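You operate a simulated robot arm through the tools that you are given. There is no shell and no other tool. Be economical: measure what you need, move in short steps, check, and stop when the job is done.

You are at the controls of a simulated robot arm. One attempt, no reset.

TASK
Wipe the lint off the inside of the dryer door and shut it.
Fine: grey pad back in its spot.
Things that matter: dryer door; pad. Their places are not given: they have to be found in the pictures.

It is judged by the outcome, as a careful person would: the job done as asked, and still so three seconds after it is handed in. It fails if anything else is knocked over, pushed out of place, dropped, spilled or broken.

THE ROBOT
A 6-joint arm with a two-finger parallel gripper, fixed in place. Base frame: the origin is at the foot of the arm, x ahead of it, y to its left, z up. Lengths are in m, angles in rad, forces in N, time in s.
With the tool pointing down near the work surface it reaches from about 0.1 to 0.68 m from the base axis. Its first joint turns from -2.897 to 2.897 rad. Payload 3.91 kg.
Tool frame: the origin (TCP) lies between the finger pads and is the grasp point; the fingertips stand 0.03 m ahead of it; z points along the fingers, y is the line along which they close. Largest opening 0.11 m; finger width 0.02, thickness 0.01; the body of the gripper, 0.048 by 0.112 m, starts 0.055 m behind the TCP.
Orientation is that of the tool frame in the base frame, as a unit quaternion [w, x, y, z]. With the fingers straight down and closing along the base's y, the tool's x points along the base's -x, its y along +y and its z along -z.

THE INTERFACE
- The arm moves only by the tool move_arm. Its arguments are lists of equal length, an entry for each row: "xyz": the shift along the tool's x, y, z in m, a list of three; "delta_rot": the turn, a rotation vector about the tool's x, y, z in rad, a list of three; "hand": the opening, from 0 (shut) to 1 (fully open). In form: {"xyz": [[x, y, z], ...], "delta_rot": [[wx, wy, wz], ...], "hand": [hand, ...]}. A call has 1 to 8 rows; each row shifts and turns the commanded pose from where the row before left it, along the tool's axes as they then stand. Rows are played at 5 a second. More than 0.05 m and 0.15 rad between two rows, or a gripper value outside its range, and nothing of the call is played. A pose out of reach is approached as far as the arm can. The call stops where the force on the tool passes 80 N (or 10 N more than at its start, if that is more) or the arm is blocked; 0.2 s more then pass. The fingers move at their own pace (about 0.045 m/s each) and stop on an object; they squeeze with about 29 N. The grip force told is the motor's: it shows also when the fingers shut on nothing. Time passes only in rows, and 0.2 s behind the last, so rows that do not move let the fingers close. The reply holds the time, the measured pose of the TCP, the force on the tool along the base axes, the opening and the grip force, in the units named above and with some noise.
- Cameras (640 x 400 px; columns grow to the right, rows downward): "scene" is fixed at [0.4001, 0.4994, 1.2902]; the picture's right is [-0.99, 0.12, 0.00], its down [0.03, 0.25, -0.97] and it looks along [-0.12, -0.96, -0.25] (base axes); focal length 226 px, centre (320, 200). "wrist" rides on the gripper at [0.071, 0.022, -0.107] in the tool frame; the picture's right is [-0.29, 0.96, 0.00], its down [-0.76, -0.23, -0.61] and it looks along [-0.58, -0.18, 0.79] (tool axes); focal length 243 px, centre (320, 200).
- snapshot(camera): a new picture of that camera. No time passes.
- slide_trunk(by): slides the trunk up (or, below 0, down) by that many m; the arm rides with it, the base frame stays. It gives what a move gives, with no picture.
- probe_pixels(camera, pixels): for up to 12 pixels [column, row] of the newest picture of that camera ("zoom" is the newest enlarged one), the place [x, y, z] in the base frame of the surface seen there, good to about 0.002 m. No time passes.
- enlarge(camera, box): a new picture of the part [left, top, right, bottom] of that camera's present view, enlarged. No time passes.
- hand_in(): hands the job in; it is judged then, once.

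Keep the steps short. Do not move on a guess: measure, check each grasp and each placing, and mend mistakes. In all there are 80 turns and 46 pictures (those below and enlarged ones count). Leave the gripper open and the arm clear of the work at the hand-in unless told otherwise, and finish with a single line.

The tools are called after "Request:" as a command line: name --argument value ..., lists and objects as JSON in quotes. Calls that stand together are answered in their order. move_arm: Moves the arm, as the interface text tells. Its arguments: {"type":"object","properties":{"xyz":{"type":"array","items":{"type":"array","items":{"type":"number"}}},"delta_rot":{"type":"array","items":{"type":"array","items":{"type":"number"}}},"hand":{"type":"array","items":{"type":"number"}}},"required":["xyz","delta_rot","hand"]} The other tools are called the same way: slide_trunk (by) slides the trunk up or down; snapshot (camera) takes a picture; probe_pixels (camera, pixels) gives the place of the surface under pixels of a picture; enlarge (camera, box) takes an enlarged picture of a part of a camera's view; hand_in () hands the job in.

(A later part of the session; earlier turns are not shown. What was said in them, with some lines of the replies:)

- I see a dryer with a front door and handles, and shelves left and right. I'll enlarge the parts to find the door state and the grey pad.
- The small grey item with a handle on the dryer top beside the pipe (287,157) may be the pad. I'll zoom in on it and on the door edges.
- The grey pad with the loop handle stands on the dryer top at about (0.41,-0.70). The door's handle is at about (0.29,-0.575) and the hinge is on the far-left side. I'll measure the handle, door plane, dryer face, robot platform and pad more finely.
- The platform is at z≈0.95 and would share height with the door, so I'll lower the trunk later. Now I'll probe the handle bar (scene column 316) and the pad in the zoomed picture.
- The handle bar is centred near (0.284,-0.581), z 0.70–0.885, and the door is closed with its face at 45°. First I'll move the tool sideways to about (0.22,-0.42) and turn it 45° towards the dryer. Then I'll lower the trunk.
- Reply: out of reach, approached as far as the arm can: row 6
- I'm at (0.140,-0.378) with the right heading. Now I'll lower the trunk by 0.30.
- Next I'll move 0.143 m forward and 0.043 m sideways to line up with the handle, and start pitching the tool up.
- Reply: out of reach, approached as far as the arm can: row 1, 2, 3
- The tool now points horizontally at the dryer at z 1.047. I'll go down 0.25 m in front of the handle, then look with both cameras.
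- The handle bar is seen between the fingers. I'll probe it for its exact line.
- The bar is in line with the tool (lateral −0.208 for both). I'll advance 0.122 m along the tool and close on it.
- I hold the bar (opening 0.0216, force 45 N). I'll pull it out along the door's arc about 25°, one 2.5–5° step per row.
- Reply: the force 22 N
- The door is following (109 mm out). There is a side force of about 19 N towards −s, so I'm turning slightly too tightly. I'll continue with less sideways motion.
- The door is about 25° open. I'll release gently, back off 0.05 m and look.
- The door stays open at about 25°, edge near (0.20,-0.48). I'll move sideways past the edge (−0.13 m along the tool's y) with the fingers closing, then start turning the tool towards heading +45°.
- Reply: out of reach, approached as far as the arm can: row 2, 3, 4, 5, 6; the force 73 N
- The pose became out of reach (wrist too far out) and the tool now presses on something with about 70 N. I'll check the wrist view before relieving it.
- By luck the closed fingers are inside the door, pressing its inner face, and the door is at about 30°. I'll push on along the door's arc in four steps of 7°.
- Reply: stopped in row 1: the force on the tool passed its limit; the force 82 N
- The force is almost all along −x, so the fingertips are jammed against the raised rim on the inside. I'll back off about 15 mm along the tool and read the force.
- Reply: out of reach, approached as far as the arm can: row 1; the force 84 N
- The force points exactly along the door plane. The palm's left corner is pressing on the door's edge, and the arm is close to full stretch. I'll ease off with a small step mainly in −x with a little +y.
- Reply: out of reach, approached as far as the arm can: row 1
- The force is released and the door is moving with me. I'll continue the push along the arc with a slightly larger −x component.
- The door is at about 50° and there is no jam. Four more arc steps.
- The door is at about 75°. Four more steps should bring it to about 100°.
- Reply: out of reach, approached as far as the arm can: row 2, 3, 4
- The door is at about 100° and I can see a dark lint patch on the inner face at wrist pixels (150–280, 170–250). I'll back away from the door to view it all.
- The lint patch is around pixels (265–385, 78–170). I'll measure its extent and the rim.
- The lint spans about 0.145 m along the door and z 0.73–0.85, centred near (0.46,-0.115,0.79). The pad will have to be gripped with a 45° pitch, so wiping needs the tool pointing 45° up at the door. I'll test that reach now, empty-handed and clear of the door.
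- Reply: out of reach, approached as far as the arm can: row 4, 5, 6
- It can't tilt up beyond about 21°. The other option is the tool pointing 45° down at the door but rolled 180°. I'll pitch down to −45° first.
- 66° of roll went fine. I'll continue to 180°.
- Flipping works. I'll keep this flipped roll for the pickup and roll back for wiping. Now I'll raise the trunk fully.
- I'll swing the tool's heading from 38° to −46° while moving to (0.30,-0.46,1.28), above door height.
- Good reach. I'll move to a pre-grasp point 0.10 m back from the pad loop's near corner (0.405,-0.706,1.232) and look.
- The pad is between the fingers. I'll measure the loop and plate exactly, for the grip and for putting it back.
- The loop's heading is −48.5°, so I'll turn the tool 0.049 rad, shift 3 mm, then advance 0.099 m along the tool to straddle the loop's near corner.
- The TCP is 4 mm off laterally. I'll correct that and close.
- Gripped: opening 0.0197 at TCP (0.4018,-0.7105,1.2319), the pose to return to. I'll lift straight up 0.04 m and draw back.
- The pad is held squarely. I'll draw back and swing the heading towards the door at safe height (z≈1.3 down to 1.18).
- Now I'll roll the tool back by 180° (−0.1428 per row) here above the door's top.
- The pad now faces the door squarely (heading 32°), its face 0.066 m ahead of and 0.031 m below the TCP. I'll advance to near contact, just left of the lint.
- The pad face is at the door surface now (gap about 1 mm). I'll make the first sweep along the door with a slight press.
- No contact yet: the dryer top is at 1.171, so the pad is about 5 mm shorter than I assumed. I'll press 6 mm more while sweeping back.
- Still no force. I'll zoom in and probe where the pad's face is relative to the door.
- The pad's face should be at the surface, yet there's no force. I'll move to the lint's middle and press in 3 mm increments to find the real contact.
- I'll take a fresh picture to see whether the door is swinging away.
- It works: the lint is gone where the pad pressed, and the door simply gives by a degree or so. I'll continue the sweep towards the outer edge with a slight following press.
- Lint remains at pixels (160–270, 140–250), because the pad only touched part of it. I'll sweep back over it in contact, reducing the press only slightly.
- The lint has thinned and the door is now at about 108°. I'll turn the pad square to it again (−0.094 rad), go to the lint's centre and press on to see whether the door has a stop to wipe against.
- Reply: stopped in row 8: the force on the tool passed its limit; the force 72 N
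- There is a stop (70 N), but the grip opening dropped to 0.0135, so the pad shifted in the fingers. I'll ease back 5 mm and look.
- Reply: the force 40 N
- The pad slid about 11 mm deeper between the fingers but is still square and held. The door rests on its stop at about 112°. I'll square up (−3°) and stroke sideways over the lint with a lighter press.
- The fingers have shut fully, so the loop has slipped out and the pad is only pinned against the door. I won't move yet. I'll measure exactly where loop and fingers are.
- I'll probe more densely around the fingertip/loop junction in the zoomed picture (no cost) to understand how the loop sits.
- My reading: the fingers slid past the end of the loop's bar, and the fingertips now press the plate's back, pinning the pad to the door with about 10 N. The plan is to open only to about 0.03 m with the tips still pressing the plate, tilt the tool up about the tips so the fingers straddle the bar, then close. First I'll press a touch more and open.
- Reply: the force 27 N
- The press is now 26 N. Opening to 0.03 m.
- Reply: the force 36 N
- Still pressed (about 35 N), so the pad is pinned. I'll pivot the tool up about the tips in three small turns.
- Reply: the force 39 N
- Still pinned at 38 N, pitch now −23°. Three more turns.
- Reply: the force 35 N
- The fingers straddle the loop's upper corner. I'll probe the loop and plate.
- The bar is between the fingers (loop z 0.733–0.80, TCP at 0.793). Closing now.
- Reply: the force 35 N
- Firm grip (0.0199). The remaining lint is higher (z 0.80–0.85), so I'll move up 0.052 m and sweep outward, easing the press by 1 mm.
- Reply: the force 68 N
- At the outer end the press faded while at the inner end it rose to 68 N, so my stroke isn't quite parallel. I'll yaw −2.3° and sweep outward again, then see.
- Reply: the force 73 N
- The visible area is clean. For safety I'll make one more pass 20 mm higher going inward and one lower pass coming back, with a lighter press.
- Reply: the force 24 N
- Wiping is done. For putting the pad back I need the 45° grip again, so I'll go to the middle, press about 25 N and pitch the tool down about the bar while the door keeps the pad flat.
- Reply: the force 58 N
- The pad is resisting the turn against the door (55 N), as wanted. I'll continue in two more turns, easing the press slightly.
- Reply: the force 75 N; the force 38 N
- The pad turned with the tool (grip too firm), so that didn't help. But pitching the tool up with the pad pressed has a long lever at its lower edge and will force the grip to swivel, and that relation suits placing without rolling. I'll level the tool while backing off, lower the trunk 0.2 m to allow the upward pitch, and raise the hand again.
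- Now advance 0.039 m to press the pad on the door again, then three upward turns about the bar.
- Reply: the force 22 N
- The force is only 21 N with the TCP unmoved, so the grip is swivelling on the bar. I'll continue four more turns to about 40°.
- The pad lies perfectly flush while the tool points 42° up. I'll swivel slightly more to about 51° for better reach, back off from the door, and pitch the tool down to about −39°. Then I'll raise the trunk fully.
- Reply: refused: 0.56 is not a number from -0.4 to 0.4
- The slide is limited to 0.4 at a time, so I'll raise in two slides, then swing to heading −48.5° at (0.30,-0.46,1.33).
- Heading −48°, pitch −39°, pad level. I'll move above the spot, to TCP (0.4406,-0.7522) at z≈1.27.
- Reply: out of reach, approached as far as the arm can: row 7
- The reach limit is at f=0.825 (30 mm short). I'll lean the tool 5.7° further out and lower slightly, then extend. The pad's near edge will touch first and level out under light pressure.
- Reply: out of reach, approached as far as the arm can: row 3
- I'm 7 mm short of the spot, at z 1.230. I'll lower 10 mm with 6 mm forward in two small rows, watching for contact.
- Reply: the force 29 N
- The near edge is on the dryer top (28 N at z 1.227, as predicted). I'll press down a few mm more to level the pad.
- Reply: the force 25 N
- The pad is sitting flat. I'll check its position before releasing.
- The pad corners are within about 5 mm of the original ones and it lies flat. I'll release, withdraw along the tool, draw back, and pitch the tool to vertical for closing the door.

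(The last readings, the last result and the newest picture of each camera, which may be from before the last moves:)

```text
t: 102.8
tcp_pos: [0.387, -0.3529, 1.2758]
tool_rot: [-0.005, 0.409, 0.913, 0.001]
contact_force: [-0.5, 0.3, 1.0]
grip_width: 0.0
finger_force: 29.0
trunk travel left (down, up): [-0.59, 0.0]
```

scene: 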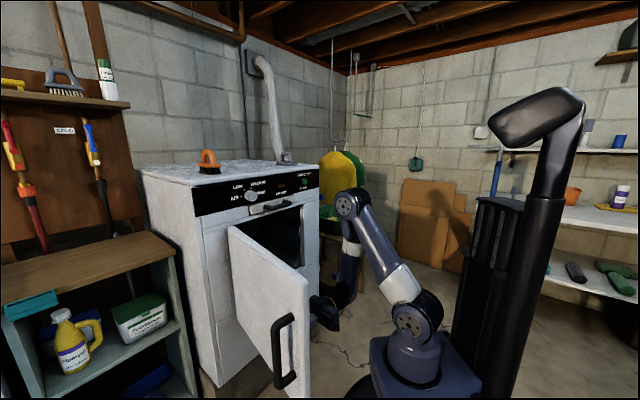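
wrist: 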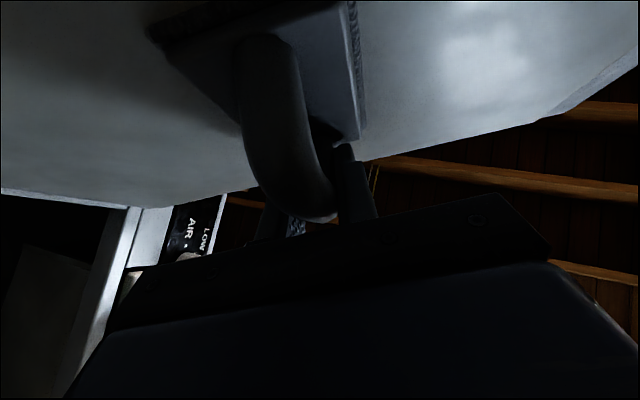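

The arm is vertical and clear. No pictures remain, so I'll go by measured geometry. The door stands at about 111° with its outer face through about (0.52,-0.02). I'll lower the trunk 0.15 m, pass over the door's top (tips at z≈1.10 against door top 0.98) to (0.58,0.055) outside it, and go down.

Request:
slide_trunk --by -0.15

Request:
move_arm --xyz '[[0.0176, 0.0416, 0], [0.0176, 0.0416, 0], [0.0176, 0.0416, 0], [0.0176, 0.0416, 0], [0.0176, 0.0416, 0], [0.0176, 0.0416, 0], [0.0176, 0.0416, 0], [0.0176, 0.0416, 0]]' --delta_rot '[[0, 0, 0], [0, 0, 0], [0, 0, 0], [0, 0, 0], [0, 0, 0], [0, 0, 0], [0, 0, 0], [0, 0, 0]]' --hand '[0, 0, 0, 0, 0, 0, 0, 0]'

Request:
move_arm --xyz '[[0.0176, 0.0416, 0], [0.0176, 0.0416, 0]]' --delta_rot '[[0, 0, 0], [0, 0, 0]]' --hand '[0, 0]'

```text
t: 104.6
tcp_pos: [0.3862, -0.3525, 1.1254]
tool_rot: [-0.003, 0.408, 0.913, 0.001]
contact_force: [-0.2, -0.4, -0.8]
grip_width: 0.0
finger_force: 28.2
trunk travel left (down, up): [-0.44, 0.15]
```

```text
t: 106.4
tcp_pos: [0.5384, -0.027, 1.1264]
tool_rot: [-0.003, 0.408, 0.913, 0.001]
contact_force: [-0.5, -0.8, 0.6]
grip_width: 0.0
finger_force: 29.6
trunk travel left (down, up): [-0.44, 0.15]
```

```text
t: 107.0
tcp_pos: [0.5765, 0.0567, 1.1259]
tool_rot: [-0.003, 0.409, 0.913, 0.001]
contact_force: [-0.5, 0.3, -0.1]
grip_width: 0.0
finger_force: 29.2
trunk travel left (down, up): [-0.44, 0.15]
```

I'm outside the door. I'll go down to z 0.95 (tips at 0.92, above the handle and below the door's top), check the force, and begin the closing arc.

Request:
move_arm --xyz '[[0, 0, 0.044], [0, 0, 0.044], [0, 0, 0.044], [0, 0, 0.044]]' --delta_rot '[[0, 0, 0], [0, 0, 0], [0, 0, 0], [0, 0, 0]]' --hand '[0, 0, 0, 0]'

Request:
move_arm --xyz '[[0.0212, -0.0386, 0], [0.0168, -0.0407, 0], [0.0121, -0.0423, 0], [0.0073, -0.0434, 0]]' --delta_rot '[[0, 0, 0], [0, 0, 0], [0, 0, 0], [0, 0, 0]]' --hand '[0, 0, 0, 0]'

```text
t: 108.0
tcp_pos: [0.5769, 0.0554, 0.9502]
tool_rot: [-0.003, 0.409, 0.913, 0.002]
contact_force: [0.0, -0.1, 0.2]
grip_width: 0.0
finger_force: 29.1
trunk travel left (down, up): [-0.44, 0.15]
```

```text
t: 109.0
tcp_pos: [0.4176, -0.0101, 0.9539]
tool_rot: [-0.002, 0.407, 0.913, 0.001]
contact_force: [0.3, 1.5, -0.8]
grip_width: 0.0
finger_force: 28.3
trunk travel left (down, up): [-0.44, 0.15]
```

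No obstruction and a light contact force. I'll continue the arc.

Request:
move_arm --xyz '[[0.0025, -0.0439, 0], [-0.0025, -0.0439, 0], [-0.0073, -0.0434, 0], [-0.0121, -0.0423, 0], [-0.0168, -0.0407, 0], [-0.0212, -0.0386, 0]]' --delta_rot '[[0, 0, 0], [0, 0, 0], [0, 0, 0], [0, 0, 0], [0, 0, 0], [0, 0, 0]]' --hand '[0, 0, 0, 0, 0, 0]'

Request:
move_arm --xyz '[[-0.0254, -0.036, 0], [-0.0292, -0.0329, 0], [-0.0327, -0.0294, 0], [-0.0358, -0.0256, 0], [-0.0384, -0.0215, 0]]' --delta_rot '[[0, 0, 0], [0, 0, 0], [0, 0, 0], [0, 0, 0], [0, 0, 0]]' --hand '[0, 0, 0, 0, 0]'

```text
t: 110.4
tcp_pos: [0.2673, -0.2223, 0.949]
tool_rot: [-0.003, 0.407, 0.913, 0.002]
contact_force: [0.2, 0.0, -0.3]
grip_width: 0.0
finger_force: 29.5
trunk travel left (down, up): [-0.44, 0.15]
```

```text
t: 111.6
tcp_pos: [0.2673, -0.4397, 0.9489]
tool_rot: [-0.003, 0.408, 0.913, 0.002]
contact_force: [-0.1, -0.3, 0.7]
grip_width: 0.0
finger_force: 29.0
trunk travel left (down, up): [-0.44, 0.15]
```

On track at (0.267,-0.440). Now the last part, slower towards the end.

Request:
move_arm --xyz '[[-0.0406, -0.0171, 0], [-0.0422, -0.0124, 0], [-0.0217, -0.0038, 0], [-0.0217, -0.0038, 0], [-0.0105, -0.001, 0], [-0.0105, -0.001, 0]]' --delta_rot '[[0, 0, 0], [0, 0, 0], [0, 0, 0], [0, 0, 0], [0, 0, 0], [0, 0, 0]]' --hand '[0, 0, 0, 0, 0, 0]'

```text
t: 113.0
tcp_pos: [0.3365, -0.5733, 0.9495]
tool_rot: [-0.003, 0.408, 0.913, 0.001]
contact_force: [-0.1, 0.0, 0.1]
grip_width: 0.0003
finger_force: 28.5
trunk travel left (down, up): [-0.44, 0.15]
```

No end force yet (d=0.643, closed face expected at about 0.654). I'll push on in 4 mm steps until the door seats.

Request:
move_arm --xyz '[[-0.004, 0, 0], [-0.004, 0, 0], [-0.004, 0, 0], [-0.003, 0, 0]]' --delta_rot '[[0, 0, 0], [0, 0, 0], [0, 0, 0], [0, 0, 0]]' --hand '[0, 0, 0, 0]'

```text
t: 114.0
tcp_pos: [0.3419, -0.5808, 0.9481]
tool_rot: [-0.007, 0.408, 0.913, 0.005]
contact_force: [-32.2, 47.1, -12.9]
grip_width: 0.0001
finger_force: 28.9
trunk travel left (down, up): [-0.44, 0.15]
5 turns are left
```

The door is seated: 57 N at d=0.652, exactly the original closed plane. I'll back straight away from it, open the gripper and rise clear.

Request:
move_arm --xyz '[[0.01, 0, 0], [0.035, 0, 0], [0.045, 0, 0], [0.045, 0, 0], [0.02, 0, -0.03], [0, 0, -0.03], [0, 0, 0], [0, 0, 0]]' --delta_rot '[[0, 0, 0], [0, 0, 0], [0, 0, 0], [0, 0, 0], [0, 0, 0], [0, 0, 0], [0, 0, 0], [0, 0, 0]]' --hand '[0, 0, 0, 0, 1, 1, 1, 1]'

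```text
t: 115.8
tcp_pos: [0.2435, -0.4715, 1.0097]
tool_rot: [-0.003, 0.408, 0.913, 0.002]
contact_force: [1.0, 0.3, -0.2]
grip_width: 0.0868
finger_force: 0.0
trunk travel left (down, up): [-0.44, 0.15]
4 turns are left
```

The arm is clear, the gripper is open, the door is shut and the pad is back on the dryer top. Handing in.

Request:
hand_in

```text
The job is handed in.
```

I wiped the lint off the inside of the dryer door, put the grey pad back within about 5 mm of its spot, and pushed the door shut until it seated; I had no pictures left to check the pad after letting go of it or the shut door.
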